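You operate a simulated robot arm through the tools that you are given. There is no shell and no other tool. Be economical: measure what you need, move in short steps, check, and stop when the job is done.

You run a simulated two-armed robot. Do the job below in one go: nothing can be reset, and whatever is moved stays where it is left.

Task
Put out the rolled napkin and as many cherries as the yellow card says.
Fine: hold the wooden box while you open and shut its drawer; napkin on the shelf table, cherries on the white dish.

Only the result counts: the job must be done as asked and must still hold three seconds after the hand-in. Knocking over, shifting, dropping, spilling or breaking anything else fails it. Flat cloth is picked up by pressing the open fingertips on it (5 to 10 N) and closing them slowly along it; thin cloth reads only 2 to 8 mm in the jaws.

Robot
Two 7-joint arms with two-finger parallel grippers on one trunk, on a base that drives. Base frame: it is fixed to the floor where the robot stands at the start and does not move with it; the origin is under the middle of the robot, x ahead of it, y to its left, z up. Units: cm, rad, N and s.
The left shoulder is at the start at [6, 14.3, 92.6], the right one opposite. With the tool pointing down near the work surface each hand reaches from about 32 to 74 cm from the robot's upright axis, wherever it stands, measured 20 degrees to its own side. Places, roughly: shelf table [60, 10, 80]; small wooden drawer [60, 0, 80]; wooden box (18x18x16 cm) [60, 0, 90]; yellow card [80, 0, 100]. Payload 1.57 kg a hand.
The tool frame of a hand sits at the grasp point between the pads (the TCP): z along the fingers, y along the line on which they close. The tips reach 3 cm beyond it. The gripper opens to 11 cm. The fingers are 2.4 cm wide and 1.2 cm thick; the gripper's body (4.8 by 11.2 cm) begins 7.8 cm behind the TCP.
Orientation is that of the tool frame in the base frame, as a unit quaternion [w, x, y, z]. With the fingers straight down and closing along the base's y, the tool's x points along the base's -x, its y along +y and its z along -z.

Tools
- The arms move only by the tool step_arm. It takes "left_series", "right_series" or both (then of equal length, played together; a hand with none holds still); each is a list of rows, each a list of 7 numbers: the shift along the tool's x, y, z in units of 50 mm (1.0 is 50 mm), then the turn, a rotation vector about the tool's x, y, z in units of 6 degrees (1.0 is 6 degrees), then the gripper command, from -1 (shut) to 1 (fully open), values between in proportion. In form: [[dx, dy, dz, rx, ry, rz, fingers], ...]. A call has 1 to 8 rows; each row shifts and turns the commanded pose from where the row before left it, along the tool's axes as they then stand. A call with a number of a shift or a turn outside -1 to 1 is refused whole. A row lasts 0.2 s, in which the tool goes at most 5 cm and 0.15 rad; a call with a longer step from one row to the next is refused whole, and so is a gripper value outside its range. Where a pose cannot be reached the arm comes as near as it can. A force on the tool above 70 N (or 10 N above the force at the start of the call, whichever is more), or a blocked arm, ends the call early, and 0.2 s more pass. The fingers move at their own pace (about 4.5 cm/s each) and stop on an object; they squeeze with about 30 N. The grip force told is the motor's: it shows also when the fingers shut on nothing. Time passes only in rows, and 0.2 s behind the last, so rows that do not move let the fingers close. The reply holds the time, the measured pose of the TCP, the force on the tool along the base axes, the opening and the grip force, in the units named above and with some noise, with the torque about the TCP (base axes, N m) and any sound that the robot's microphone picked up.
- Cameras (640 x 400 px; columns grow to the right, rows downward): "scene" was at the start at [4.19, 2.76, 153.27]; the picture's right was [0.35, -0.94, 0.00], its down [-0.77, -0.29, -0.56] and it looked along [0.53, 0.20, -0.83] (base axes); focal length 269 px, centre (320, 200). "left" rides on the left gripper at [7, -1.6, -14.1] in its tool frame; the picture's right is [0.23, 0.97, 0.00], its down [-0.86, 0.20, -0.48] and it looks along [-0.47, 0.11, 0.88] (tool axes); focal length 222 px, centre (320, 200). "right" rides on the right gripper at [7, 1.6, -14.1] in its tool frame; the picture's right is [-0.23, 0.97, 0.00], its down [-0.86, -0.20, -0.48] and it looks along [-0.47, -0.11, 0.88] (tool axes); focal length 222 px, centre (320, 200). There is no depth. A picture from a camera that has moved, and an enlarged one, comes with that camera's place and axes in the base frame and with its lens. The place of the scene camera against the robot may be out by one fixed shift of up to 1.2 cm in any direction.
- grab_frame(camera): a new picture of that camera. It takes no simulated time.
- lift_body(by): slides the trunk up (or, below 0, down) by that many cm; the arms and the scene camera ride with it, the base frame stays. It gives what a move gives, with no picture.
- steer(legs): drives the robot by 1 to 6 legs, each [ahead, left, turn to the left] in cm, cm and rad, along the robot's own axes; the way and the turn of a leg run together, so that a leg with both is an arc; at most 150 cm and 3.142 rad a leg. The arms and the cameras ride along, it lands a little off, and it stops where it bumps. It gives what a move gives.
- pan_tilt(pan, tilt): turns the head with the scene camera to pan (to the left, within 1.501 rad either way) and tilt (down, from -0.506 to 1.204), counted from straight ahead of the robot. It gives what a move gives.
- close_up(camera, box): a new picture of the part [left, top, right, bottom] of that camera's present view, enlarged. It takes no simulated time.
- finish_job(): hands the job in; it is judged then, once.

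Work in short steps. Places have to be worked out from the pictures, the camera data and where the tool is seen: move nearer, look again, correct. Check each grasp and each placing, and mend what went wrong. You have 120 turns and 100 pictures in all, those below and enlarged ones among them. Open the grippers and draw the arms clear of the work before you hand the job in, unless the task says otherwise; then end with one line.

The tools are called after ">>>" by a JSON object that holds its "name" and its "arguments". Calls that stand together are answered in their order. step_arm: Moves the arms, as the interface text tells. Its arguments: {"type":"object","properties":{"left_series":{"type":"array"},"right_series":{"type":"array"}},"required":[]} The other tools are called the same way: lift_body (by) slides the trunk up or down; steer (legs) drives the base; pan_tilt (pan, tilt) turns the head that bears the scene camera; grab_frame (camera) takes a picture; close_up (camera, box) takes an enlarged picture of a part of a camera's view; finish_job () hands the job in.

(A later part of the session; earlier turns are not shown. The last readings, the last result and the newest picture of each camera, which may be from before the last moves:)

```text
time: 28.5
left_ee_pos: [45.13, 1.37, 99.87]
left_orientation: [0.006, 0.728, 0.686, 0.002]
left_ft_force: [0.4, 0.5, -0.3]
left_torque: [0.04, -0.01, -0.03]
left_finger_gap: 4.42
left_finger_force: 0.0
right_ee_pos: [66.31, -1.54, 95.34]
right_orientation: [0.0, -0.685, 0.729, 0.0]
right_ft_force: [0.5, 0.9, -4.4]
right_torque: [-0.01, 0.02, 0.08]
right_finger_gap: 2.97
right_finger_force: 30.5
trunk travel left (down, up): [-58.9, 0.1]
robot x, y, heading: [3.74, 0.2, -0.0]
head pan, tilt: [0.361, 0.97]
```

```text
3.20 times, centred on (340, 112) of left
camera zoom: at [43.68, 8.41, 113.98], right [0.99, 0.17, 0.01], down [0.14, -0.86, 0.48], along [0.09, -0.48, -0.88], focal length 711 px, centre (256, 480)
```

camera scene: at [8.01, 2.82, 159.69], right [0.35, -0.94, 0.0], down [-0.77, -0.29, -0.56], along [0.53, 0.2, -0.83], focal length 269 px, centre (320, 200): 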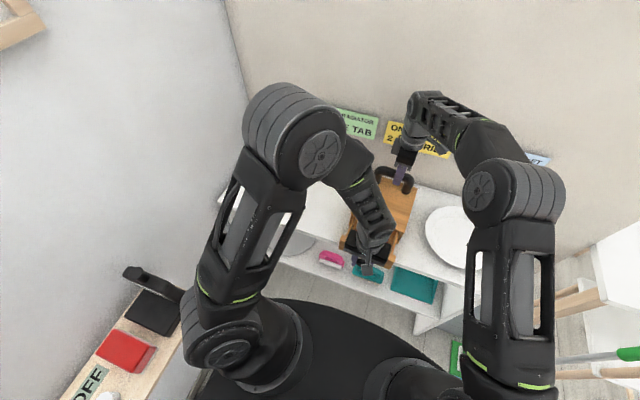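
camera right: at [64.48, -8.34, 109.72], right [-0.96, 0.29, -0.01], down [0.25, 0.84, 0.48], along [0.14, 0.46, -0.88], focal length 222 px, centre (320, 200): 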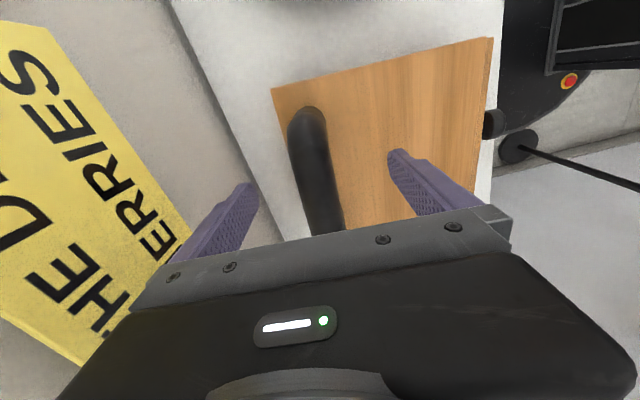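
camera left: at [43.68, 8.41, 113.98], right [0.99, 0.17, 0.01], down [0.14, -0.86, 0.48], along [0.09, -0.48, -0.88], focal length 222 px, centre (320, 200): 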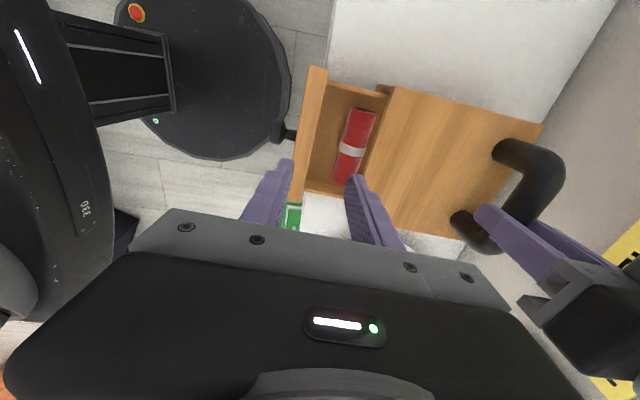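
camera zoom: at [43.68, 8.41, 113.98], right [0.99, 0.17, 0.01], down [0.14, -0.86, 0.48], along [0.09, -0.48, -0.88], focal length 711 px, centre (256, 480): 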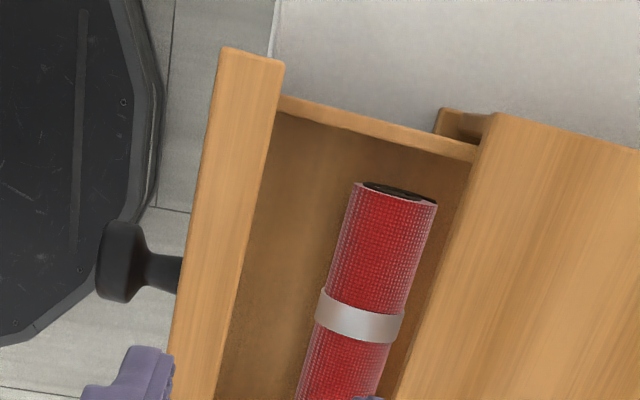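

Panel top spans x≈42.6–44.7 and the slot to the napkin is ~3.6 cm. I'll go to (43.65, 5.2), lower to just above the panel, and check.

>>> {"name": "step_arm", "arguments": {"left_series": [[0.37, -0.17, 0.2, 0, 0, 0, -0.2], [0.37, -0.17, 0.5, 0, 0, 0, -0.2], [0, 0, 0.6, 0, 0, 0, -0.2], [0, 0, 0, 0, 0, 0, -0.2]]}}

>>> {"name": "grab_frame", "arguments": {"camera": "left"}}

>>> {"name": "close_up", "arguments": {"camera": "scene", "box": [290, 150, 450, 280]}}

```text
time: 29.5
left_ee_pos: [43.73, 5.11, 93.28]
left_orientation: [0.005, 0.727, 0.687, 0.003]
left_ft_force: [-0.4, -0.2, 0.1]
left_torque: [-0.04, -0.01, 0.02]
left_finger_gap: 4.4
left_finger_force: 0.1
right_ee_pos: [66.32, -1.45, 95.51]
right_orientation: [-0.001, -0.685, 0.728, 0.0]
right_ft_force: [1.3, -0.8, -2.2]
right_torque: [-0.02, 0.04, 0.04]
right_finger_gap: 2.93
right_finger_force: 30.2
trunk travel left (down, up): [-58.9, 0.1]
robot x, y, heading: [3.8, 0.16, -0.004]
head pan, tilt: [0.361, 0.97]
```

```text
66 pictures are left
camera left: at [42.25, 12.18, 107.31], right [0.99, 0.17, 0.01], down [0.14, -0.86, 0.48], along [0.09, -0.48, -0.88], focal length 222 px, centre (320, 200)
```

left: 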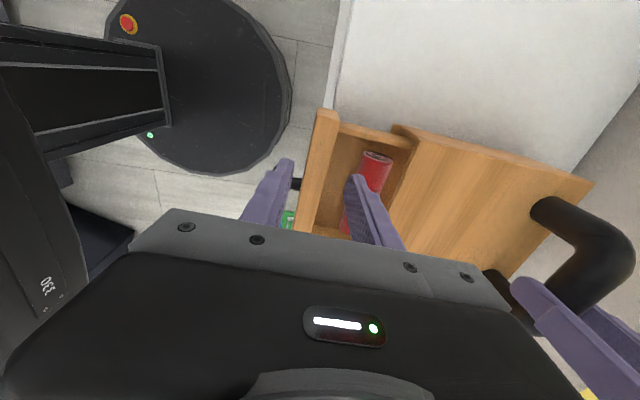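

```text
3.08 times, centred on (370, 215) of scene
camera zoom: at [8.14, 2.76, 159.67], right [0.35, -0.94, 0.0], down [-0.77, -0.29, -0.56], along [0.53, 0.2, -0.83], focal length 827 px, centre (166, 154)
```

zoom: 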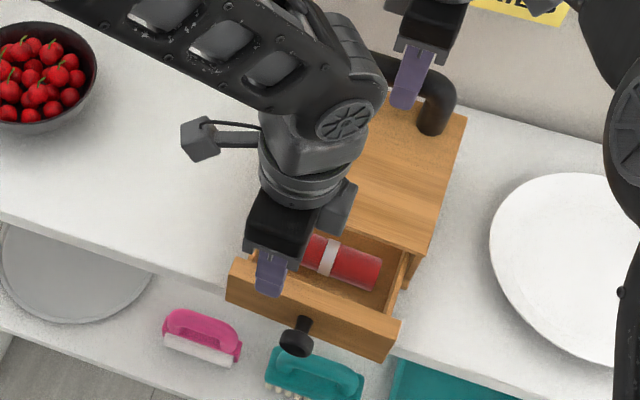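

The fingers straddle the panel. I'll lower to z≈88.7 and close gently.

>>> {"name": "step_arm", "arguments": {"left_series": [[0, 0, 0.4, 0, 0, 0, -0.2], [0, 0, 0.4, 0, 0, 0, -0.2], [0, 0, 0.12, 0, 0, 0, -0.2], [0, 0, 0, 0, 0, 0, -0.45], [0, 0, 0, 0, 0, 0, -0.7], [0, 0, 0, 0, 0, 0, -1], [0, 0, 0, 0, 0, 0, -1]]}}

>>> {"name": "grab_frame", "arguments": {"camera": "left"}}

```text
time: 31.1
left_ee_pos: [43.62, 4.98, 88.58]
left_orientation: [0.005, 0.728, 0.685, 0.002]
left_ft_force: [-4.8, 0.3, -0.3]
left_torque: [0.12, -0.02, -0.37]
left_finger_gap: 2.13
left_finger_force: 29.6
right_ee_pos: [66.37, -1.46, 95.49]
right_orientation: [0.0, -0.685, 0.729, -0.001]
right_ft_force: [5.8, -0.2, -0.8]
right_torque: [-0.13, 0.02, 0.05]
right_finger_gap: 2.96
right_finger_force: 30.2
trunk travel left (down, up): [-58.9, 0.1]
robot x, y, heading: [3.92, -0.08, 0.004]
head pan, tilt: [0.361, 0.97]
```

```text
64 pictures are left
camera left: at [42.28, 12.01, 102.79], right [0.99, 0.17, 0.01], down [0.14, -0.86, 0.48], along [0.09, -0.47, -0.88], focal length 222 px, centre (320, 200)
```

left: 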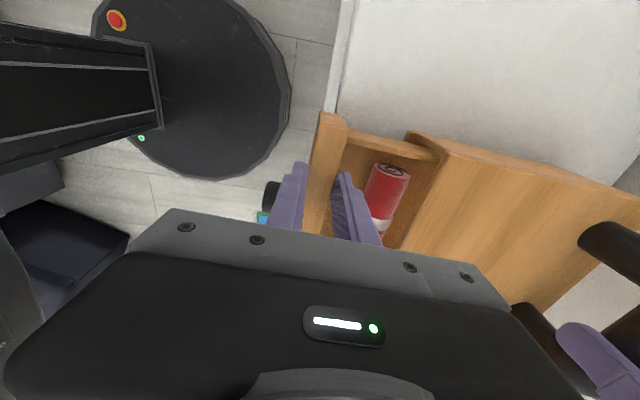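

Panel is pinched (2.13 cm). Pulling along -x by about 4 cm, watching the force.

>>> {"name": "step_arm", "arguments": {"left_series": [[0, -0.1, 0, 0, 0, 0, -1], [0, -0.15, 0, 0, 0, 0, -1], [0, -0.2, 0, 0, 0, 0, -1], [0, -0.2, 0, 0, 0, 0, -1], [0, -0.15, 0, 0, 0, 0, -1]]}}

>>> {"name": "grab_frame", "arguments": {"camera": "left"}}

```text
time: 32.3
left_ee_pos: [39.94, 5.14, 88.79]
left_orientation: [0.006, 0.728, 0.686, 0.002]
left_ft_force: [5.9, -2.1, 0.8]
left_torque: [-0.21, -0.19, -0.22]
left_finger_gap: 2.14
left_finger_force: 30.3
right_ee_pos: [66.16, -1.57, 95.49]
right_orientation: [0.0, -0.685, 0.728, 0.0]
right_ft_force: [-6.0, 3.5, -6.3]
right_torque: [0.2, -0.14, 0.02]
right_finger_gap: 2.97
right_finger_force: 30.1
trunk travel left (down, up): [-58.9, 0.1]
robot x, y, heading: [3.68, 0.16, -0.001]
head pan, tilt: [0.361, 0.97]
```

```text
63 pictures are left
camera left: at [38.4, 12.24, 102.85], right [0.99, 0.17, 0.01], down [0.14, -0.86, 0.48], along [0.09, -0.48, -0.87], focal length 222 px, centre (320, 200)
```

left: 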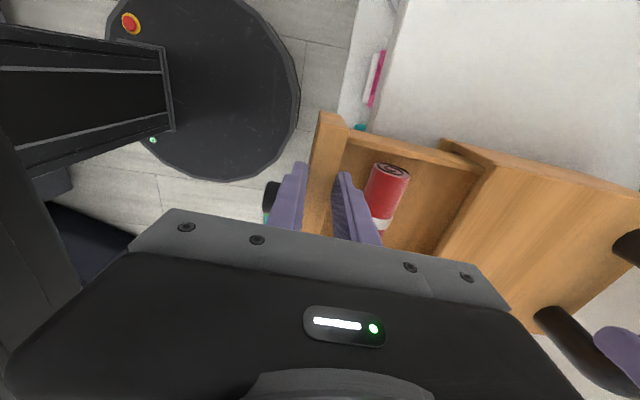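

Clear space now behind the napkin. I'll pull 0.7 cm more, then release and rise for a measurement.

>>> {"name": "step_arm", "arguments": {"left_series": [[0, -0.14, 0, 0, 0, 0, -1], [0, 0, 0, 0, 0, 0, -0.7], [0, 0, 0, 0, 0, 0, -0.4], [0, 0, 0, 0, 0, 0, -0.2], [0, 0, -0.4, 0, 0, 0, -0.2], [0, 0, -0.6, 0, 0, 0, -0.2], [-0.4, 0.5, -0.6, 0, 0, 0, 0.1], [-0.4, 0.5, -0.4, 0, 0, 0, 0.1]]}}

>>> {"name": "grab_frame", "arguments": {"camera": "left"}}

>>> {"name": "close_up", "arguments": {"camera": "scene", "box": [290, 150, 450, 280]}}

```text
time: 34.1
left_ee_pos: [43.68, 1.26, 98.9]
left_orientation: [0.005, 0.727, 0.686, 0.002]
left_ft_force: [0.1, -0.1, 0.0]
left_torque: [0.01, -0.03, -0.02]
left_finger_gap: 6.05
left_finger_force: 0.0
right_ee_pos: [66.26, -1.53, 95.44]
right_orientation: [-0.001, -0.686, 0.728, 0.001]
right_ft_force: [0.1, -0.5, 0.7]
right_torque: [0.3, 0.23, 0.01]
right_finger_gap: 2.94
right_finger_force: 30.4
trunk travel left (down, up): [-58.9, 0.1]
robot x, y, heading: [3.91, 0.3, -0.001]
head pan, tilt: [0.361, 0.97]
```

```text
62 pictures are left
camera left: at [42.32, 8.33, 113.05], right [0.99, 0.17, 0.01], down [0.14, -0.86, 0.48], along [0.09, -0.48, -0.88], focal length 222 px, centre (320, 200)
```

left: 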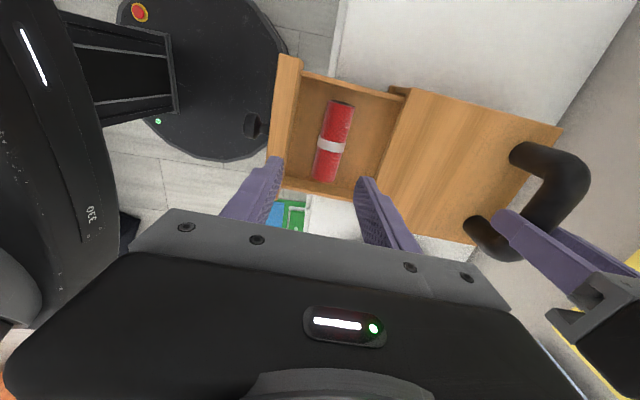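

```text
3.08 times, centred on (370, 215) of scene
camera zoom: at [8.17, 2.75, 159.67], right [0.35, -0.94, 0.0], down [-0.77, -0.29, -0.56], along [0.53, 0.2, -0.83], focal length 827 px, centre (166, 154)
```

zoom: 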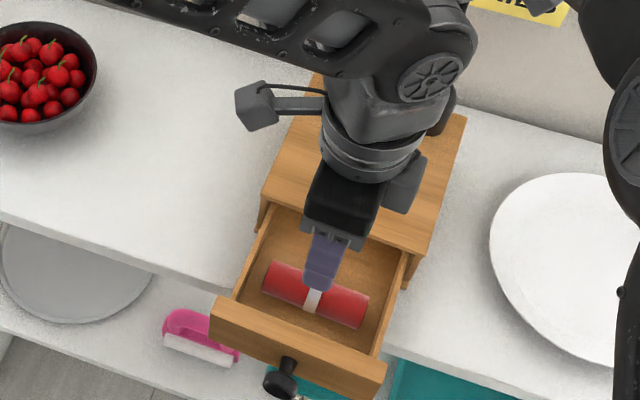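

Napkin measured at centre (45.5, 0.6), about 3.2 cm thick and parallel to y. I'll centre on it and descend to TCP z≈86.

>>> {"name": "step_arm", "arguments": {"left_series": [[-0.11, 0.37, 0.3, 0, 0, -0.4, 0.1], [0, 0, 0.7, 0, 0, 0, 0.1], [0, 0, 0.8, 0, 0, 0, 0.1], [0, 0, 0.7, 0, 0, 0, 0.1], [0, 0, 0, 0, 0, 0, 0.1]]}}

>>> {"name": "grab_frame", "arguments": {"camera": "left"}}

>>> {"name": "close_up", "arguments": {"camera": "scene", "box": [290, 150, 450, 280]}}

```text
time: 35.3
left_ee_pos: [45.49, 0.52, 86.26]
left_orientation: [0.006, 0.713, 0.701, 0.002]
left_ft_force: [-0.2, -0.5, -0.7]
left_torque: [0.02, 0.0, 0.06]
left_finger_gap: 6.02
left_finger_force: 0.0
right_ee_pos: [66.21, -1.55, 95.55]
right_orientation: [0.0, -0.685, 0.728, 0.0]
right_ft_force: [-1.1, 1.0, -3.0]
right_torque: [0.16, -0.04, -0.06]
right_finger_gap: 2.95
right_finger_force: 29.5
trunk travel left (down, up): [-58.9, 0.1]
robot x, y, heading: [3.41, -0.33, -0.0]
head pan, tilt: [0.361, 0.97]
```

```text
60 pictures are left
camera left: at [43.82, 7.52, 100.41], right [0.98, 0.21, 0.01], down [0.18, -0.86, 0.48], along [0.11, -0.47, -0.87], focal length 222 px, centre (320, 200)
```

left: 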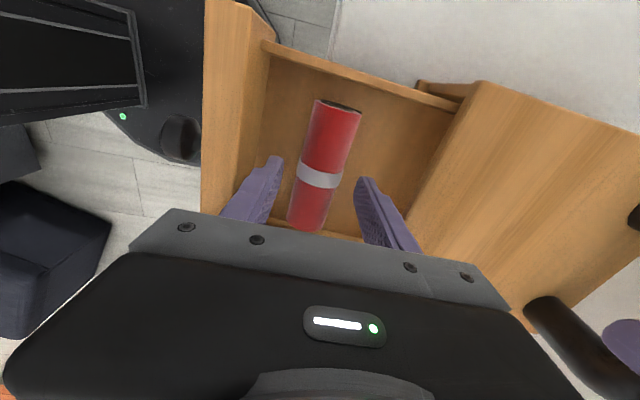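

```text
3.08 times, centred on (370, 215) of scene
camera zoom: at [8.14, 2.77, 159.67], right [0.35, -0.94, 0.0], down [-0.77, -0.29, -0.56], along [0.53, 0.2, -0.83], focal length 827 px, centre (166, 154)
```

zoom: 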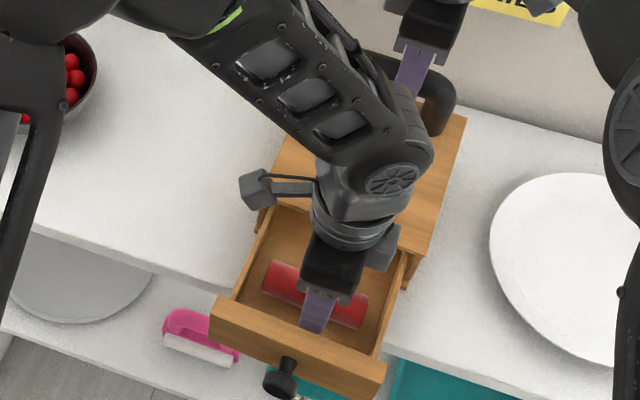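

Well centred on the napkin's band. Descend to z≈84.9 and close.

>>> {"name": "step_arm", "arguments": {"left_series": [[0, 0, 0.15, 0, 0, 0, 0.1], [0, 0, 0.12, 0, 0, 0, 0.1], [0, 0, 0, 0, 0, 0, -0.2], [0, 0, 0, 0, 0, 0, -0.5], [0, 0, 0, 0, 0, 0, -0.8], [0, 0, 0, 0, 0, 0, -1], [0, 0, 0, 0, 0, 0, -1]]}}

>>> {"name": "grab_frame", "arguments": {"camera": "left"}}

```text
time: 36.9
left_ee_pos: [45.65, 0.34, 84.9]
left_orientation: [0.005, 0.712, 0.702, 0.002]
left_ft_force: [0.7, -0.3, 0.3]
left_torque: [0.03, 0.03, -0.02]
left_finger_gap: 3.1
left_finger_force: 29.9
right_ee_pos: [66.17, -1.64, 95.45]
right_orientation: [0.0, -0.685, 0.728, 0.0]
right_ft_force: [-1.5, -0.3, -3.1]
right_torque: [-0.07, -0.02, 0.0]
right_finger_gap: 2.95
right_finger_force: 29.8
trunk travel left (down, up): [-58.9, 0.1]
robot x, y, heading: [4.2, 0.03, -0.001]
head pan, tilt: [0.361, 0.97]
```

```text
58 pictures are left
camera left: at [43.85, 7.48, 99.01], right [0.98, 0.21, 0.01], down [0.18, -0.86, 0.48], along [0.11, -0.47, -0.87], focal length 222 px, centre (320, 200)
```

left: 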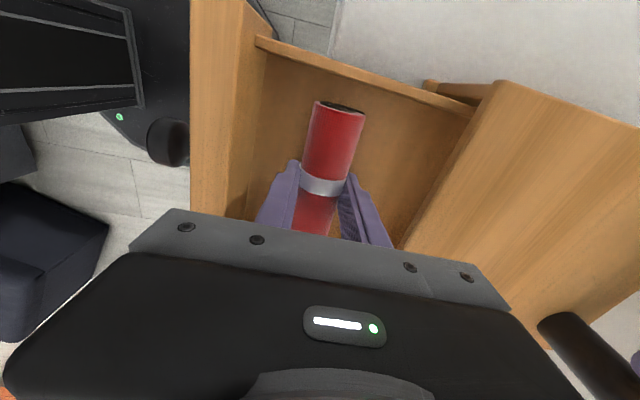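

Napkin gripped (3.1 cm). Lifting straight up 12 cm.

>>> {"name": "step_arm", "arguments": {"left_series": [[0, 0, -0.2, 0, 0, 0, -1], [0, 0, -0.4, 0, 0, 0, -1], [0, 0, -0.6, 0, 0, 0, -1], [0, 0, -0.6, 0, 0, 0, -1], [0, 0, -0.6, 0, 0, 0, -1]]}}

>>> {"name": "step_arm", "arguments": {"left_series": [[0.6, 0, 0, 0, 0, 0, -1], [0.8, 0, 0, 0, 0, 0, -1], [0.8, 0, 0, 0, 0, 0, -1], [0.8, 0.2, 0, 0, 0, 0, -1], [0.8, 0.5, 0, 0, 0, 0, -1], [0.3, 0.8, 0, 0, 0, 0, -1], [0, 0.7, 0, 0, 0, 0, -1], [0, 0, 0, 0, 0, 0, -1]]}}

>>> {"name": "grab_frame", "arguments": {"camera": "left"}}

>>> {"name": "grab_frame", "arguments": {"camera": "scene"}}

```text
time: 38.1
left_ee_pos: [45.6, 0.41, 96.92]
left_orientation: [0.005, 0.713, 0.702, 0.003]
left_ft_force: [-0.4, 1.2, -0.2]
left_torque: [0.01, -0.01, -0.04]
left_finger_gap: 3.12
left_finger_force: 29.8
right_ee_pos: [66.17, -1.66, 95.53]
right_orientation: [0.0, -0.685, 0.729, 0.0]
right_ft_force: [-1.3, 0.8, -2.2]
right_torque: [-0.09, 0.05, 0.01]
right_finger_gap: 2.95
right_finger_force: 30.0
trunk travel left (down, up): [-58.9, 0.1]
robot x, y, heading: [4.03, 0.12, 0.003]
head pan, tilt: [0.361, 0.97]
```

```text
time: 39.9
left_ee_pos: [56.76, 20.61, 96.97]
left_orientation: [0.007, 0.713, 0.701, 0.001]
left_ft_force: [0.4, 0.5, 0.5]
left_torque: [-0.01, -0.01, 0.01]
left_finger_gap: 3.12
left_finger_force: 30.3
right_ee_pos: [66.29, -1.55, 95.48]
right_orientation: [0.0, -0.685, 0.728, 0.0]
right_ft_force: [0.4, -0.4, -1.4]
right_torque: [0.1, 0.02, -0.02]
right_finger_gap: 2.96
right_finger_force: 29.7
trunk travel left (down, up): [-58.9, 0.1]
robot x, y, heading: [3.91, 0.15, 0.002]
head pan, tilt: [0.361, 0.97]
```

```text
57 pictures are left
camera left: at [55.05, 27.74, 111.08], right [0.98, 0.21, 0.01], down [0.18, -0.86, 0.48], along [0.11, -0.47, -0.87], focal length 222 px, centre (320, 200)
```

left: 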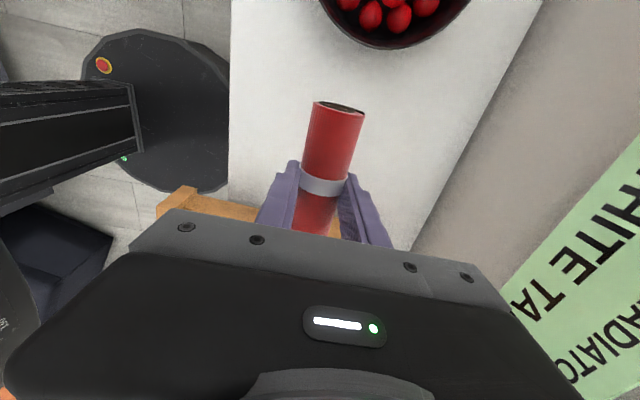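

```text
56 pictures are left
camera scene: at [8.13, 2.77, 159.67], right [0.35, -0.94, 0.0], down [-0.77, -0.29, -0.56], along [0.53, 0.2, -0.83], focal length 269 px, centre (320, 200)
```

scene: 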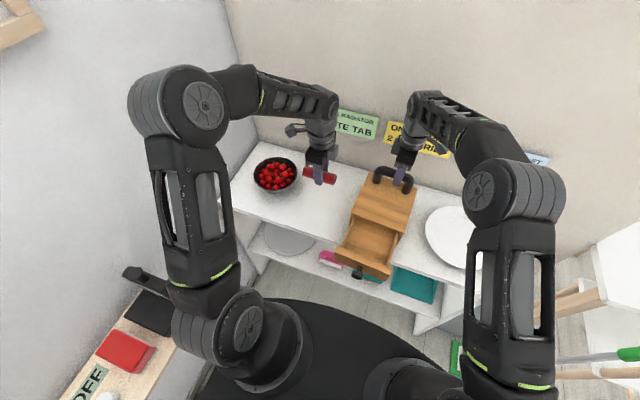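

The spot below (57, 20.5) is clear between the box and bowl. Descend to z≈86, then feel for the table.

>>> {"name": "step_arm", "arguments": {"left_series": [[0, 0, 0.6, 0, 0, 0, -1], [0, 0, 0.6, 0, 0, 0, -1], [0, 0, 0.5, 0, 0, 0, -1], [0, 0, 0.3, 0, 0, 0, -1], [0, 0, 0.1, 0, 0, 0, -1]]}}

>>> {"name": "step_arm", "arguments": {"left_series": [[0, 0, 0.06, 0, 0, 0, -1], [0, 0, 0.06, 0, 0, 0, -1], [0, 0, 0.06, 0, 0, 0, -1]]}}

```text
time: 41.1
left_ee_pos: [56.82, 20.73, 86.71]
left_orientation: [0.005, 0.713, 0.701, 0.002]
left_ft_force: [-0.2, -1.0, -0.4]
left_torque: [0.0, 0.0, 0.04]
left_finger_gap: 3.13
left_finger_force: 30.1
right_ee_pos: [66.42, -1.6, 95.48]
right_orientation: [-0.001, -0.685, 0.729, 0.001]
right_ft_force: [1.0, -0.1, -2.7]
right_torque: [-0.04, 0.02, 0.01]
right_finger_gap: 2.93
right_finger_force: 30.2
trunk travel left (down, up): [-58.9, 0.1]
robot x, y, heading: [4.15, 0.01, 0.002]
head pan, tilt: [0.361, 0.97]
```

```text
time: 41.9
left_ee_pos: [56.87, 20.72, 85.68]
left_orientation: [0.004, 0.713, 0.701, 0.002]
left_ft_force: [-0.7, -0.4, -0.2]
left_torque: [-0.02, 0.0, 0.0]
left_finger_gap: 3.11
left_finger_force: 29.9
right_ee_pos: [66.16, -1.48, 95.49]
right_orientation: [0.0, -0.686, 0.728, 0.0]
right_ft_force: [-0.2, 0.8, -3.0]
right_torque: [-0.01, 0.0, -0.05]
right_finger_gap: 2.93
right_finger_force: 30.5
trunk travel left (down, up): [-58.9, 0.1]
robot x, y, heading: [4.04, -0.11, 0.003]
head pan, tilt: [0.361, 0.97]
```

No contact yet, so I'll continue in small steps.

>>> {"name": "step_arm", "arguments": {"left_series": [[0, 0, 0.08, 0, 0, 0, -1], [0, 0, 0.08, 0, 0, 0, -1], [0, 0, 0.06, 0, 0, 0, -1]]}}

>>> {"name": "step_arm", "arguments": {"left_series": [[0, 0, 0.06, 0, 0, 0, -1], [0, 0, 0.05, 0, 0, 0, -1]]}}

```text
time: 42.7
left_ee_pos: [56.96, 20.75, 84.48]
left_orientation: [0.005, 0.713, 0.701, 0.002]
left_ft_force: [1.2, -0.5, 0.0]
left_torque: [0.05, 0.01, 0.0]
left_finger_gap: 3.12
left_finger_force: 30.0
right_ee_pos: [66.26, -1.58, 95.48]
right_orientation: [0.0, -0.685, 0.729, 0.001]
right_ft_force: [-0.4, 1.6, -4.0]
right_torque: [0.01, -0.04, 0.0]
right_finger_gap: 2.94
right_finger_force: 30.3
trunk travel left (down, up): [-58.9, 0.1]
robot x, y, heading: [3.95, 0.17, 0.003]
head pan, tilt: [0.361, 0.97]
```

```text
time: 43.3
left_ee_pos: [57.04, 20.64, 84.01]
left_orientation: [0.006, 0.713, 0.701, 0.003]
left_ft_force: [0.2, 1.1, -0.8]
left_torque: [0.04, 0.02, 0.0]
left_finger_gap: 3.1
left_finger_force: 29.4
right_ee_pos: [66.3, -1.57, 95.52]
right_orientation: [-0.001, -0.685, 0.728, 0.0]
right_ft_force: [-1.6, 1.0, -3.3]
right_torque: [0.02, 0.0, -0.03]
right_finger_gap: 2.92
right_finger_force: 30.0
trunk travel left (down, up): [-58.9, 0.1]
robot x, y, heading: [3.79, 0.02, 0.002]
head pan, tilt: [0.361, 0.97]
```

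>>> {"name": "step_arm", "arguments": {"left_series": [[0, 0, 0.06, 0, 0, 0, -1], [0, 0, 0.05, 0, 0, 0, -1]]}}

>>> {"name": "grab_frame", "arguments": {"camera": "left"}}

>>> {"name": "close_up", "arguments": {"camera": "scene", "box": [250, 140, 390, 230]}}

```text
time: 43.9
left_ee_pos: [57.02, 20.62, 83.41]
left_orientation: [0.005, 0.712, 0.702, 0.002]
left_ft_force: [-0.3, -0.5, -0.5]
left_torque: [-0.03, 0.02, -0.02]
left_finger_gap: 3.13
left_finger_force: 30.1
right_ee_pos: [66.29, -1.64, 95.5]
right_orientation: [0.0, -0.685, 0.729, 0.0]
right_ft_force: [-1.4, 1.0, -3.0]
right_torque: [-0.02, 0.01, -0.03]
right_finger_gap: 2.97
right_finger_force: 29.9
trunk travel left (down, up): [-58.9, 0.1]
robot x, y, heading: [4.13, 0.03, -0.002]
head pan, tilt: [0.361, 0.97]
```

```text
55 pictures are left
camera left: at [55.3, 27.65, 97.48], right [0.98, 0.21, 0.01], down [0.18, -0.86, 0.48], along [0.11, -0.47, -0.87], focal length 222 px, centre (320, 200)
```

left: 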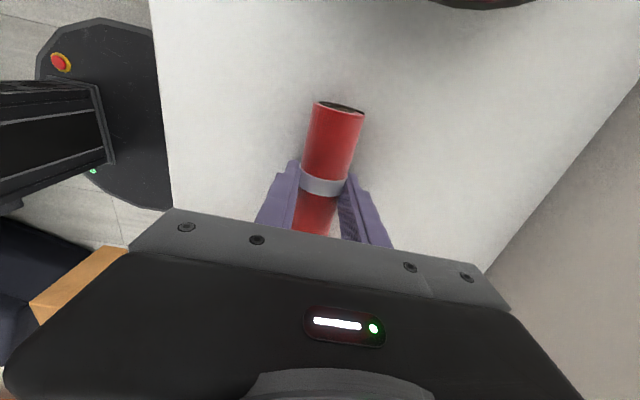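

```text
4.44 times, centred on (320, 185) of scene
camera zoom: at [8.15, 2.77, 159.67], right [0.35, -0.94, 0.0], down [-0.77, -0.29, -0.56], along [0.53, 0.2, -0.83], focal length 1195 px, centre (320, 267)
```

zoom: 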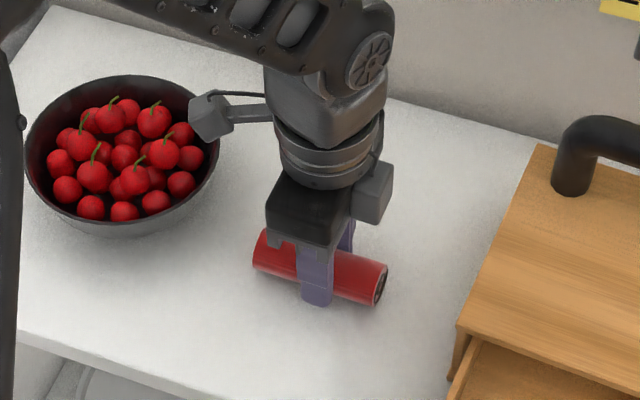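

Near the table now (tips at ≈80.4). One or two more tiny steps to touch, then release.

>>> {"name": "step_arm", "arguments": {"left_series": [[0, 0, 0.04, 0, 0, 0, -1], [0, 0, 0.03, 0, 0, 0, -1]]}}

```text
time: 44.5
left_ee_pos: [57.07, 20.64, 83.29]
left_orientation: [0.006, 0.713, 0.702, 0.002]
left_ft_force: [-1.3, -0.4, 11.4]
left_torque: [0.08, 0.11, 0.03]
left_finger_gap: 3.11
left_finger_force: 30.0
right_ee_pos: [66.18, -1.56, 95.7]
right_orientation: [-0.001, -0.686, 0.728, -0.001]
right_ft_force: [0.1, 1.1, -4.5]
right_torque: [-0.15, -0.34, -0.06]
right_finger_gap: 2.94
right_finger_force: 30.5
trunk travel left (down, up): [-58.9, 0.1]
robot x, y, heading: [3.77, -0.0, 0.001]
head pan, tilt: [0.361, 0.97]
```

Contact with the table (11 N). Release slowly and look.

>>> {"name": "step_arm", "arguments": {"left_series": [[0, 0, -0.02, 0, 0, 0, -0.4], [0, 0, 0, 0, 0, 0, -0.3], [0, 0, 0, 0, 0, 0, -0.2], [0, 0, 0, 0, 0, 0, -0.1], [0, 0, 0, 0, 0, 0, 0.1], [0, 0, 0, 0, 0, 0, 0.1]]}}

>>> {"name": "grab_frame", "arguments": {"camera": "left"}}

```text
time: 45.9
left_ee_pos: [57.0, 20.62, 83.25]
left_orientation: [0.005, 0.713, 0.701, 0.002]
left_ft_force: [-0.1, -0.5, 0.4]
left_torque: [-0.03, -0.03, -0.02]
left_finger_gap: 6.03
left_finger_force: 0.1
right_ee_pos: [66.3, -1.55, 95.59]
right_orientation: [0.0, -0.684, 0.729, 0.001]
right_ft_force: [0.5, -1.3, -2.4]
right_torque: [-0.01, -0.03, 0.01]
right_finger_gap: 2.95
right_finger_force: 30.8
trunk travel left (down, up): [-58.9, 0.1]
robot x, y, heading: [4.0, 0.2, 0.001]
head pan, tilt: [0.361, 0.97]
```

```text
53 pictures are left
camera left: at [55.29, 27.66, 97.33], right [0.98, 0.21, 0.01], down [0.18, -0.86, 0.48], along [0.11, -0.47, -0.87], focal length 222 px, centre (320, 200)
```

left: 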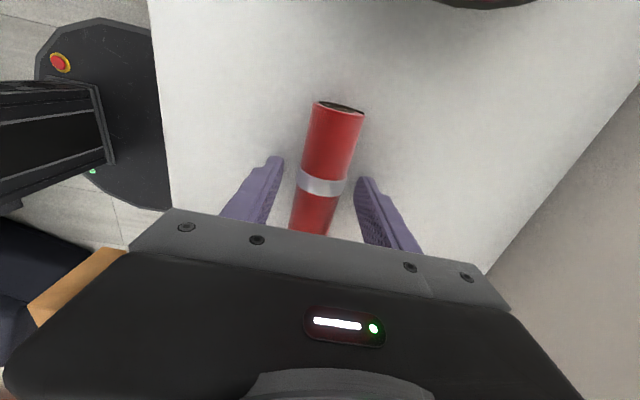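

The napkin rests still. Raise the hand clear and go back over the drawer panel (≈(39.2, 5.1)).

>>> {"name": "step_arm", "arguments": {"left_series": [[0, 0, -0.3, 0, 0, 0, 0.1], [0, 0, -0.6, 0, 0, 0, 0.1], [0, 0, -0.8, 0, 0, 0, 0], [0, 0, -0.8, 0, 0, 0, -0.1]]}}

>>> {"name": "step_arm", "arguments": {"left_series": [[0, -0.7, 0, 0, 0, 0.4, -0.2], [-0.2, -0.8, 0, 0, 0, 0, -0.2], [-0.5, -0.8, 0, 0, 0, 0, -0.2], [-0.7, -0.8, 0, 0, 0, 0, -0.2], [-0.7, -0.44, 0, 0, 0, 0, -0.2], [-0.7, 0, 0, 0, 0, 0, -0.2], [-0.26, 0, 0, 0, 0, 0, -0.2], [0, 0, 0, 0, 0, 0, -0.2]]}}

>>> {"name": "grab_frame", "arguments": {"camera": "left"}}

>>> {"name": "grab_frame", "arguments": {"camera": "scene"}}

```text
time: 46.9
left_ee_pos: [57.03, 20.65, 95.49]
left_orientation: [0.006, 0.712, 0.702, 0.001]
left_ft_force: [0.6, 0.1, 0.1]
left_torque: [0.01, -0.03, 0.0]
left_finger_gap: 4.95
left_finger_force: 0.0
right_ee_pos: [66.12, -1.6, 95.48]
right_orientation: [0.0, -0.686, 0.728, 0.0]
right_ft_force: [-0.3, -1.1, -1.0]
right_torque: [0.2, 0.13, 0.17]
right_finger_gap: 2.95
right_finger_force: 30.6
trunk travel left (down, up): [-58.9, 0.1]
robot x, y, heading: [4.07, 0.13, 0.001]
head pan, tilt: [0.361, 0.97]
```

```text
refused: row 4 steps farther than a row can; nothing moved
```

```text
52 pictures are left
camera left: at [55.28, 27.7, 109.64], right [0.98, 0.21, 0.01], down [0.18, -0.86, 0.48], along [0.11, -0.47, -0.87], focal length 222 px, centre (320, 200)
```

left: 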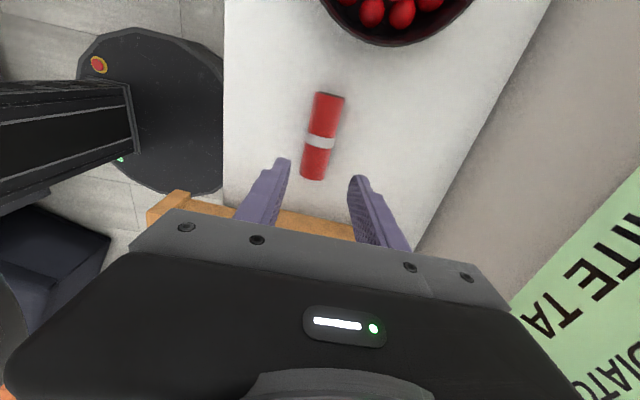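

```text
51 pictures are left
camera scene: at [8.11, 2.75, 159.67], right [0.35, -0.94, 0.0], down [-0.77, -0.29, -0.56], along [0.53, 0.2, -0.83], focal length 269 px, centre (320, 200)
```

scene: 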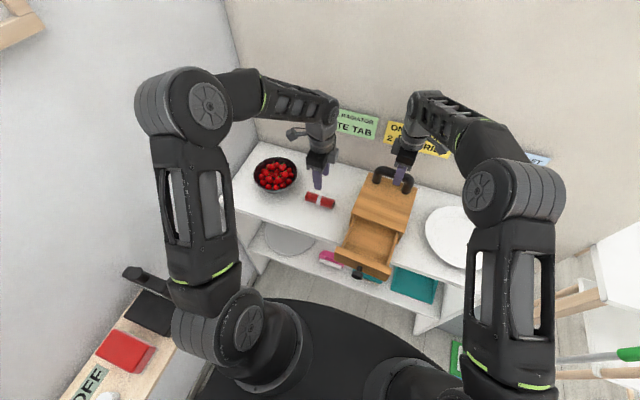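

Napkin is down on the shelf table. That path was refused for one long row, so I'll resend it with smaller steps.

>>> {"name": "step_arm", "arguments": {"left_series": [[0, -0.7, -0.1, 0, 0, 0.4, -0.2], [-0.2, -0.8, -0.1, 0, 0, 0, -0.2], [-0.5, -0.7, 0, 0, 0, 0, -0.2], [-0.6, -0.7, 0, 0, 0, 0, -0.2], [-0.7, -0.5, 0, 0, 0, 0, -0.2], [-0.7, -0.14, 0, 0, 0, 0, -0.2], [-0.36, 0, 0, 0, 0, 0, -0.2], [0, 0, 0, 0, 0, 0, -0.2]]}}

>>> {"name": "grab_frame", "arguments": {"camera": "left"}}

```text
time: 48.7
left_ee_pos: [38.27, 6.14, 96.35]
left_orientation: [0.005, 0.727, 0.687, 0.003]
left_ft_force: [0.7, 0.0, -0.2]
left_torque: [0.0, 0.02, 0.01]
left_finger_gap: 4.41
left_finger_force: 0.1
right_ee_pos: [66.15, -1.58, 95.56]
right_orientation: [-0.001, -0.685, 0.728, 0.0]
right_ft_force: [-0.7, 0.2, -3.9]
right_torque: [-0.05, 0.01, 0.03]
right_finger_gap: 2.94
right_finger_force: 29.9
trunk travel left (down, up): [-58.9, 0.1]
robot x, y, heading: [4.06, -0.13, -0.004]
head pan, tilt: [0.361, 0.97]
```

```text
50 pictures are left
camera left: at [36.75, 13.25, 110.33], right [0.99, 0.17, 0.01], down [0.14, -0.86, 0.48], along [0.09, -0.48, -0.88], focal length 222 px, centre (320, 200)
```

left: 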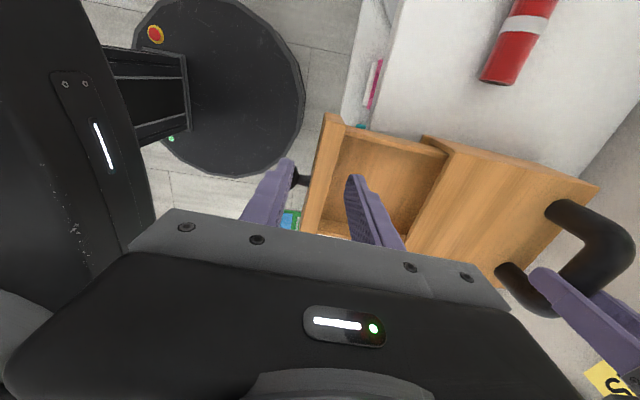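

The panel is centred at x≈38.3 right under the hand. Descend, pinch, then push it in.

>>> {"name": "step_arm", "arguments": {"left_series": [[-0.1, 0, 0.5, 0, 0, 0, -0.2], [0, 0, 0.5, 0, 0, 0, -0.2], [0, 0, 0.4, 0, 0, 0, -0.2], [0, 0, 0.14, 0, 0, 0, -0.2], [0, 0, 0, 0, 0, 0, -0.45], [0, 0, 0, 0, 0, 0, -0.7], [0, 0, 0, 0, 0, 0, -1], [0, 0, 0, 0, 0, 0, -1]]}}

```text
time: 50.5
left_ee_pos: [38.45, 5.69, 88.9]
left_orientation: [0.008, 0.727, 0.687, 0.002]
left_ft_force: [21.2, -2.4, 3.9]
left_torque: [0.02, -0.14, 0.51]
left_finger_gap: 2.15
left_finger_force: 27.5
right_ee_pos: [66.06, -1.46, 95.43]
right_orientation: [-0.002, -0.685, 0.728, 0.002]
right_ft_force: [-20.4, 2.7, -6.4]
right_torque: [0.03, 0.18, 0.31]
right_finger_gap: 2.95
right_finger_force: 29.5
trunk travel left (down, up): [-58.9, 0.1]
robot x, y, heading: [3.84, -0.25, -0.002]
head pan, tilt: [0.361, 0.97]
```

Pinched; the offset force will relax when pushing. Pushing the drawer in ~8.4 cm.

>>> {"name": "step_arm", "arguments": {"left_series": [[0, 0.15, 0, 0, 0, 0, -1], [0, 0.2, 0, 0, 0, 0, -1], [0, 0.25, 0, 0, 0, 0, -1], [0, 0.25, 0, 0, 0, 0, -1], [0, 0.25, 0, 0, 0, 0, -1], [0, 0.25, 0, 0, 0, 0, -1], [0, 0.2, 0, 0, 0, 0, -1]]}}

>>> {"name": "grab_frame", "arguments": {"camera": "left"}}

```text
time: 52.1
left_ee_pos: [45.93, 5.41, 88.85]
left_orientation: [0.004, 0.726, 0.687, 0.002]
left_ft_force: [-5.1, 4.7, -0.3]
left_torque: [-0.23, 0.12, 0.01]
left_finger_gap: 2.17
left_finger_force: 29.8
right_ee_pos: [66.38, -1.66, 95.57]
right_orientation: [-0.001, -0.685, 0.728, -0.001]
right_ft_force: [7.1, -2.0, 0.6]
right_torque: [-0.26, -0.06, 0.3]
right_finger_gap: 2.92
right_finger_force: 29.7
trunk travel left (down, up): [-58.9, 0.1]
robot x, y, heading: [4.11, 0.03, -0.005]
head pan, tilt: [0.361, 0.97]
```

```text
49 pictures are left
camera left: at [44.52, 12.36, 102.95], right [0.99, 0.17, 0.01], down [0.15, -0.86, 0.48], along [0.09, -0.47, -0.88], focal length 222 px, centre (320, 200)
```

left: 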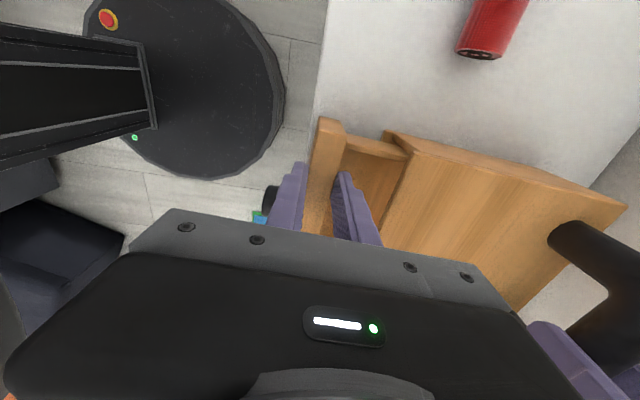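

Now release, rise, and move in front of the knob with fingers closed to push it fully shut.

>>> {"name": "step_arm", "arguments": {"left_series": [[0, 0, 0, 0, 0, 0, -0.6], [0, 0, 0, 0, 0, 0, -0.3], [0, 0, 0, 0, 0, 0, -0.2], [0, 0, -0.5, 0, 0, 0, -0.2], [0, 0, -0.5, 0, 0, 0, -0.5], [-0.2, -0.8, 0, 0, 0, 0, -1], [-0.5, -0.75, 0, 0, 0, 0, -1], [0, 0, 0, 0, 0, 0, -1]]}}

>>> {"name": "grab_frame", "arguments": {"camera": "left"}}

>>> {"name": "close_up", "arguments": {"camera": "scene", "box": [290, 150, 450, 280]}}

```text
time: 53.9
left_ee_pos: [37.98, 2.05, 93.86]
left_orientation: [0.005, 0.727, 0.686, 0.003]
left_ft_force: [0.7, -0.6, -0.4]
left_torque: [0.01, 0.02, -0.01]
left_finger_gap: 0.0
left_finger_force: 21.0
right_ee_pos: [66.26, -1.63, 95.54]
right_orientation: [0.0, -0.686, 0.728, 0.0]
right_ft_force: [-0.5, 0.1, -4.6]
right_torque: [0.03, -0.12, 0.08]
right_finger_gap: 2.96
right_finger_force: 29.8
trunk travel left (down, up): [-58.9, 0.1]
robot x, y, heading: [3.83, -0.24, -0.0]
head pan, tilt: [0.361, 0.97]
```

```text
48 pictures are left
camera left: at [36.46, 9.18, 107.92], right [0.99, 0.17, 0.01], down [0.14, -0.86, 0.48], along [0.09, -0.48, -0.87], focal length 222 px, centre (320, 200)
```

left: 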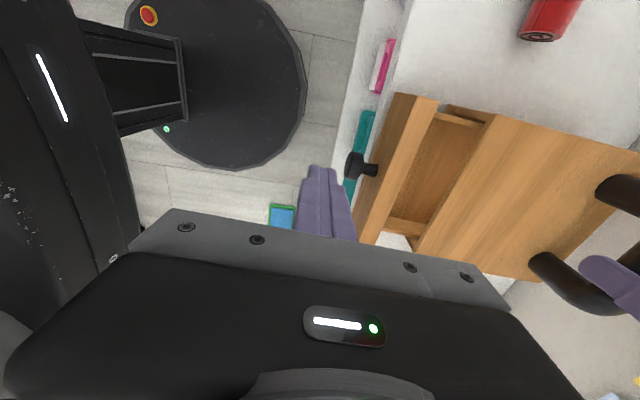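

```text
3.08 times, centred on (370, 215) of scene
camera zoom: at [8.16, 2.78, 159.67], right [0.35, -0.94, 0.0], down [-0.77, -0.29, -0.56], along [0.53, 0.2, -0.83], focal length 827 px, centre (166, 154)
```

zoom: 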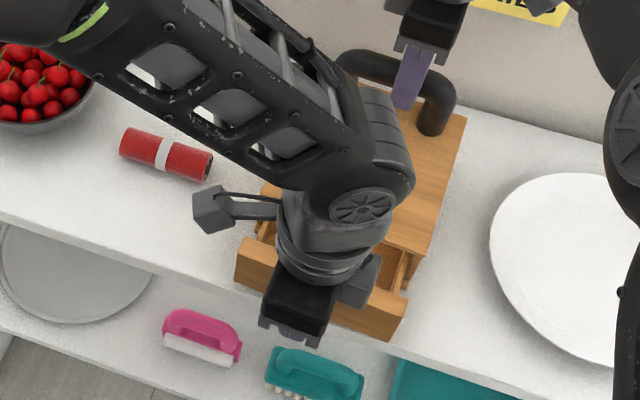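

Knob head at about (42.0, 1.35). Shift y, descend to z≈85 in front of it, then push.

>>> {"name": "step_arm", "arguments": {"left_series": [[-0.14, -0.06, 0.4, 0, 0, 0, -1], [0, 0, 0.6, 0, 0, 0, -1], [0, 0, 0.6, 0, 0, 0, -1], [0, 0, 0.17, 0, 0, 0, -1], [0, 0, 0, 0, 0, 0, -1]]}}

>>> {"name": "grab_frame", "arguments": {"camera": "left"}}

```text
time: 55.1
left_ee_pos: [37.76, 1.6, 85.08]
left_orientation: [0.005, 0.727, 0.686, 0.002]
left_ft_force: [0.5, 0.0, 0.6]
left_torque: [0.0, 0.01, 0.01]
left_finger_gap: 0.01
left_finger_force: 21.4
right_ee_pos: [66.25, -1.64, 95.54]
right_orientation: [0.0, -0.685, 0.729, 0.0]
right_ft_force: [1.0, -0.7, -2.4]
right_torque: [0.06, 0.02, 0.06]
right_finger_gap: 2.94
right_finger_force: 30.6
trunk travel left (down, up): [-58.9, 0.1]
robot x, y, heading: [4.11, -0.16, 0.002]
head pan, tilt: [0.361, 0.97]
```

```text
46 pictures are left
camera left: at [36.34, 8.74, 99.14], right [0.99, 0.17, 0.01], down [0.14, -0.86, 0.48], along [0.09, -0.48, -0.87], focal length 222 px, centre (320, 200)
```

left: 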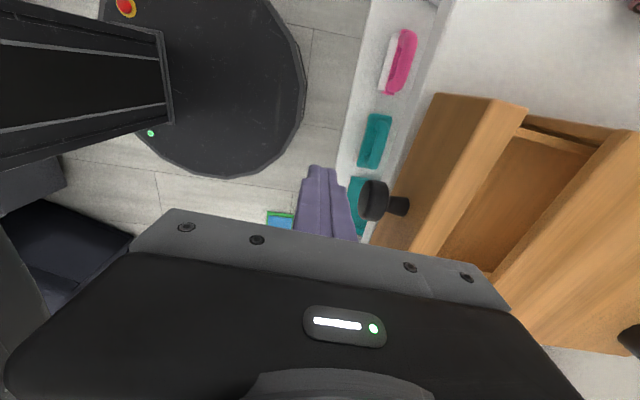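

Aligned with the knob. Push in +x 6 cm slowly.

>>> {"name": "step_arm", "arguments": {"left_series": [[0, 0.2, 0, 0, 0, 0, -1], [0, 0.2, 0, 0, 0, 0, -1], [0, 0.2, 0, 0, 0, 0, -1], [0, 0.2, 0, 0, 0, 0, -1], [0, 0.2, 0, 0, 0, 0, -1], [0, 0.2, 0, 0, 0, 0, -1]]}}

>>> {"name": "step_arm", "arguments": {"left_series": [[0, 0.12, 0, 0, 0, 0, -1], [0, 0.1, 0, 0, 0, 0, -1], [0, 0.08, 0, 0, 0, 0, -1]]}}

>>> {"name": "grab_frame", "arguments": {"camera": "left"}}

```text
time: 56.5
left_ee_pos: [43.76, 1.25, 85.12]
left_orientation: [0.004, 0.728, 0.686, 0.002]
left_ft_force: [-6.0, 1.0, -5.4]
left_torque: [0.0, 0.13, -0.01]
left_finger_gap: 0.0
left_finger_force: 21.4
right_ee_pos: [66.23, -1.71, 95.52]
right_orientation: [0.0, -0.685, 0.728, -0.001]
right_ft_force: [6.5, -1.2, -0.4]
right_torque: [-0.05, 0.26, 0.06]
right_finger_gap: 2.96
right_finger_force: 29.6
trunk travel left (down, up): [-58.9, 0.1]
robot x, y, heading: [4.33, 0.25, 0.004]
head pan, tilt: [0.361, 0.97]
```

```text
time: 57.3
left_ee_pos: [45.4, 1.2, 85.24]
left_orientation: [0.004, 0.727, 0.687, 0.002]
left_ft_force: [-5.4, 1.0, -4.6]
left_torque: [0.0, 0.13, 0.0]
left_finger_gap: 0.04
left_finger_force: 21.3
right_ee_pos: [66.2, -1.58, 95.58]
right_orientation: [0.0, -0.685, 0.728, 0.0]
right_ft_force: [6.0, -0.7, -0.4]
right_torque: [-0.13, 0.04, 0.01]
right_finger_gap: 2.96
right_finger_force: 29.6
trunk travel left (down, up): [-58.9, 0.1]
robot x, y, heading: [3.82, 0.11, -0.002]
head pan, tilt: [0.361, 0.97]
```

```text
45 pictures are left
camera left: at [43.99, 8.3, 99.28], right [0.99, 0.17, 0.01], down [0.14, -0.86, 0.48], along [0.09, -0.48, -0.88], focal length 222 px, centre (320, 200)
```

left: 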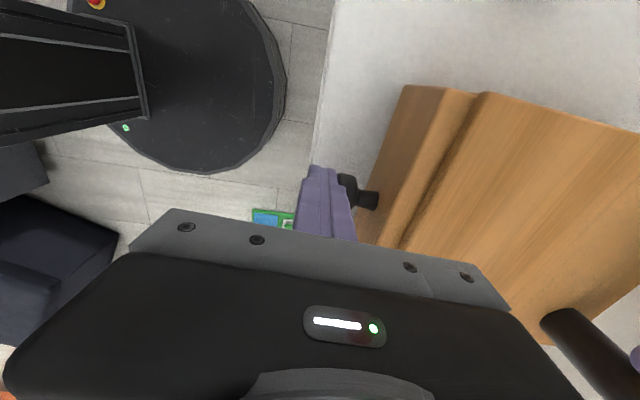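

Still moving with about 5 N. Continue in small steps until force rises at the stop.

>>> {"name": "step_arm", "arguments": {"left_series": [[0, 0.06, 0, 0, 0, 0, -1], [0, 0.06, 0, 0, 0, 0, -1]]}}

>>> {"name": "step_arm", "arguments": {"left_series": [[0, 0.05, 0, 0, 0, 0, -1], [0, 0.03, 0, 0, 0, 0, -1]]}}

>>> {"name": "close_up", "arguments": {"camera": "scene", "box": [290, 150, 450, 280]}}

```text
time: 57.9
left_ee_pos: [45.85, 1.15, 85.25]
left_orientation: [0.003, 0.727, 0.686, 0.002]
left_ft_force: [-16.2, 3.6, 2.5]
left_torque: [0.04, 0.13, 0.0]
left_finger_gap: 0.0
left_finger_force: 21.3
right_ee_pos: [66.32, -1.51, 95.67]
right_orientation: [0.001, -0.685, 0.729, -0.001]
right_ft_force: [12.1, -2.6, 2.3]
right_torque: [-0.21, -0.39, 0.21]
right_finger_gap: 2.93
right_finger_force: 30.4
trunk travel left (down, up): [-58.9, 0.1]
robot x, y, heading: [3.79, -0.03, -0.0]
head pan, tilt: [0.361, 0.97]
```

```text
time: 58.5
left_ee_pos: [46.03, 1.09, 85.12]
left_orientation: [0.002, 0.728, 0.685, 0.002]
left_ft_force: [-26.4, 3.7, -1.1]
left_torque: [0.04, 0.3, 0.0]
left_finger_gap: 0.0
left_finger_force: 21.5
right_ee_pos: [66.34, -1.6, 95.74]
right_orientation: [0.004, -0.684, 0.729, -0.002]
right_ft_force: [21.2, -4.2, 8.8]
right_torque: [-0.41, -0.29, 0.09]
right_finger_gap: 2.96
right_finger_force: 30.0
trunk travel left (down, up): [-58.9, 0.1]
robot x, y, heading: [3.86, -0.21, 0.001]
head pan, tilt: [0.361, 0.97]
```

```text
3.08 times, centred on (370, 215) of scene
camera zoom: at [8.0, 2.77, 159.68], right [0.35, -0.94, 0.0], down [-0.77, -0.29, -0.56], along [0.53, 0.2, -0.83], focal length 827 px, centre (166, 154)
```

zoom: 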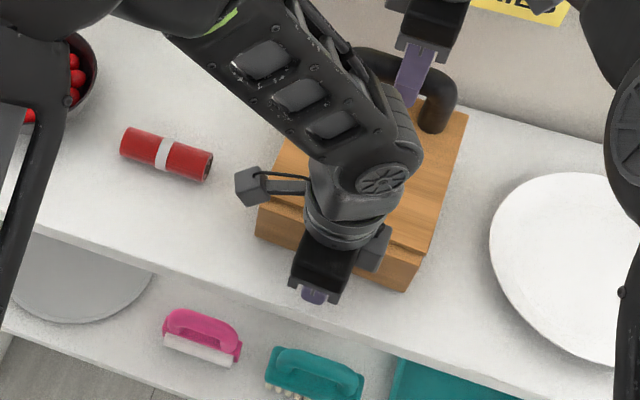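

The force rose at the stop, so the drawer is shut. I'll back off and raise the left hand, then inspect the drawer before releasing the handle.

>>> {"name": "step_arm", "arguments": {"left_series": [[0, -0.15, 0, 0, 0, 0, -1], [0, -0.3, 0, 0, 0, 0, -1], [0, -0.2, -0.5, 0, 0, 0, -1], [0, 0, -0.8, 0, 0, 0, -0.5], [0, 0, -0.8, 0, 0, 0, 0], [0, 0, -0.4, 0, 0, 0, 0], [0.6, 0, 0, 0, 0, 0, 0], [0.8, 0, 0, 0, 0, 0, 0]]}}

>>> {"name": "grab_frame", "arguments": {"camera": "scene"}}

>>> {"name": "close_up", "arguments": {"camera": "scene", "box": [290, 150, 450, 280]}}

```text
time: 60.3
left_ee_pos: [43.55, 8.24, 97.24]
left_orientation: [0.005, 0.728, 0.686, 0.003]
left_ft_force: [-0.5, 0.6, -0.2]
left_torque: [0.0, -0.02, 0.03]
left_finger_gap: 5.51
left_finger_force: 0.3
right_ee_pos: [66.24, -1.62, 95.48]
right_orientation: [0.0, -0.685, 0.729, 0.0]
right_ft_force: [0.8, 0.1, -5.8]
right_torque: [-0.1, -0.34, 0.03]
right_finger_gap: 2.98
right_finger_force: 29.8
trunk travel left (down, up): [-58.9, 0.1]
robot x, y, heading: [3.77, 0.09, -0.001]
head pan, tilt: [0.361, 0.97]
```

```text
43 pictures are left
camera scene: at [8.16, 2.84, 159.67], right [0.35, -0.94, 0.0], down [-0.77, -0.29, -0.56], along [0.53, 0.2, -0.83], focal length 269 px, centre (320, 200)
```

scene: 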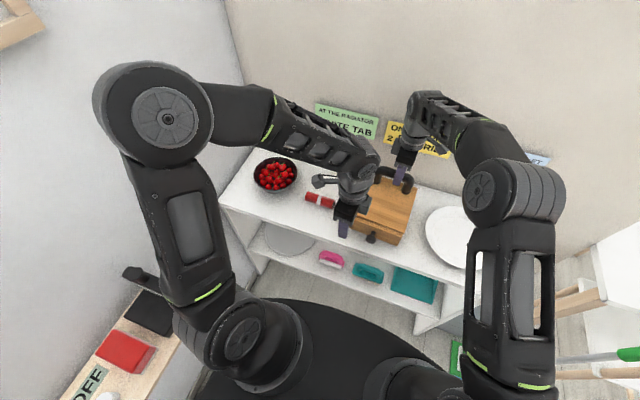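

```text
3.08 times, centred on (370, 215) of scene
camera zoom: at [8.16, 2.84, 159.67], right [0.35, -0.94, 0.0], down [-0.77, -0.29, -0.56], along [0.53, 0.2, -0.83], focal length 827 px, centre (166, 154)
```

zoom: 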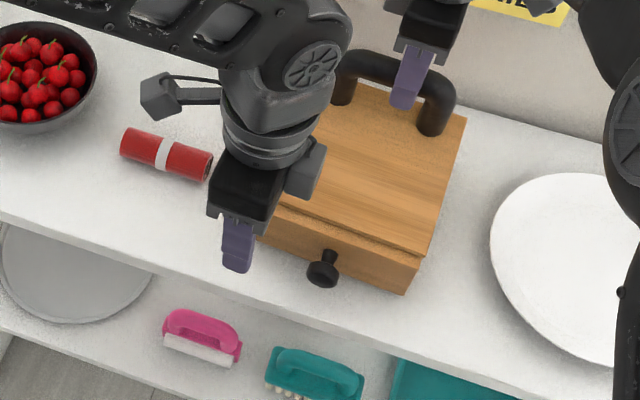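

Drawer is shut. Release the handle slowly with the right hand and rise clear.

>>> {"name": "step_arm", "arguments": {"right_series": [[0, 0, 0.02, 0, 0, 0, -1], [0, 0, 0, 0, 0, 0, -0.4], [0, 0, 0, 0, 0, 0, -0.2], [0, 0, 0, 0, 0, 0, 0], [0, 0, -0.3, 0, 0, 0, 0], [0, 0, -0.6, 0, 0, 0, 0], [0, 0, -0.6, 0, 0, 0, 0], [0.3, 0.3, -0.2, 0, 0, 0, 0]]}}

>>> {"name": "grab_frame", "arguments": {"camera": "right"}}

```text
time: 62.1
left_ee_pos: [43.5, 8.03, 97.23]
left_orientation: [0.005, 0.728, 0.686, 0.001]
left_ft_force: [0.6, -0.5, 0.1]
left_torque: [0.02, -0.03, 0.01]
left_finger_gap: 5.49
left_finger_force: 0.2
right_ee_pos: [64.36, -2.95, 103.88]
right_orientation: [0.0, -0.686, 0.728, -0.001]
right_ft_force: [0.0, -0.1, -0.1]
right_torque: [0.01, 0.01, 0.0]
right_finger_gap: 5.51
right_finger_force: 0.1
trunk travel left (down, up): [-58.9, 0.1]
robot x, y, heading: [3.84, -0.03, -0.004]
head pan, tilt: [0.361, 0.97]
```

```text
41 pictures are left
camera right: at [62.2, -9.72, 117.99], right [-0.96, 0.29, 0.0], down [0.25, 0.84, 0.48], along [0.14, 0.46, -0.88], focal length 222 px, centre (320, 200)
```

right: 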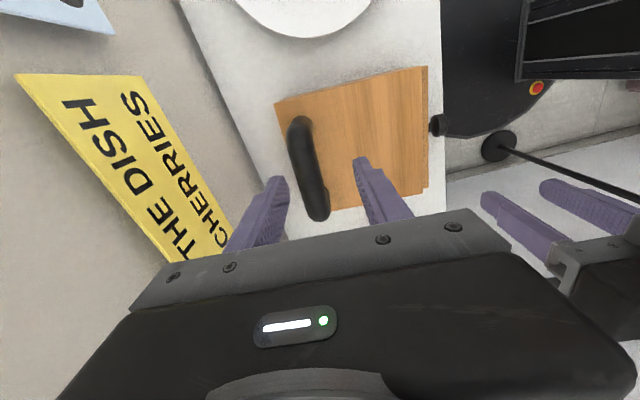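

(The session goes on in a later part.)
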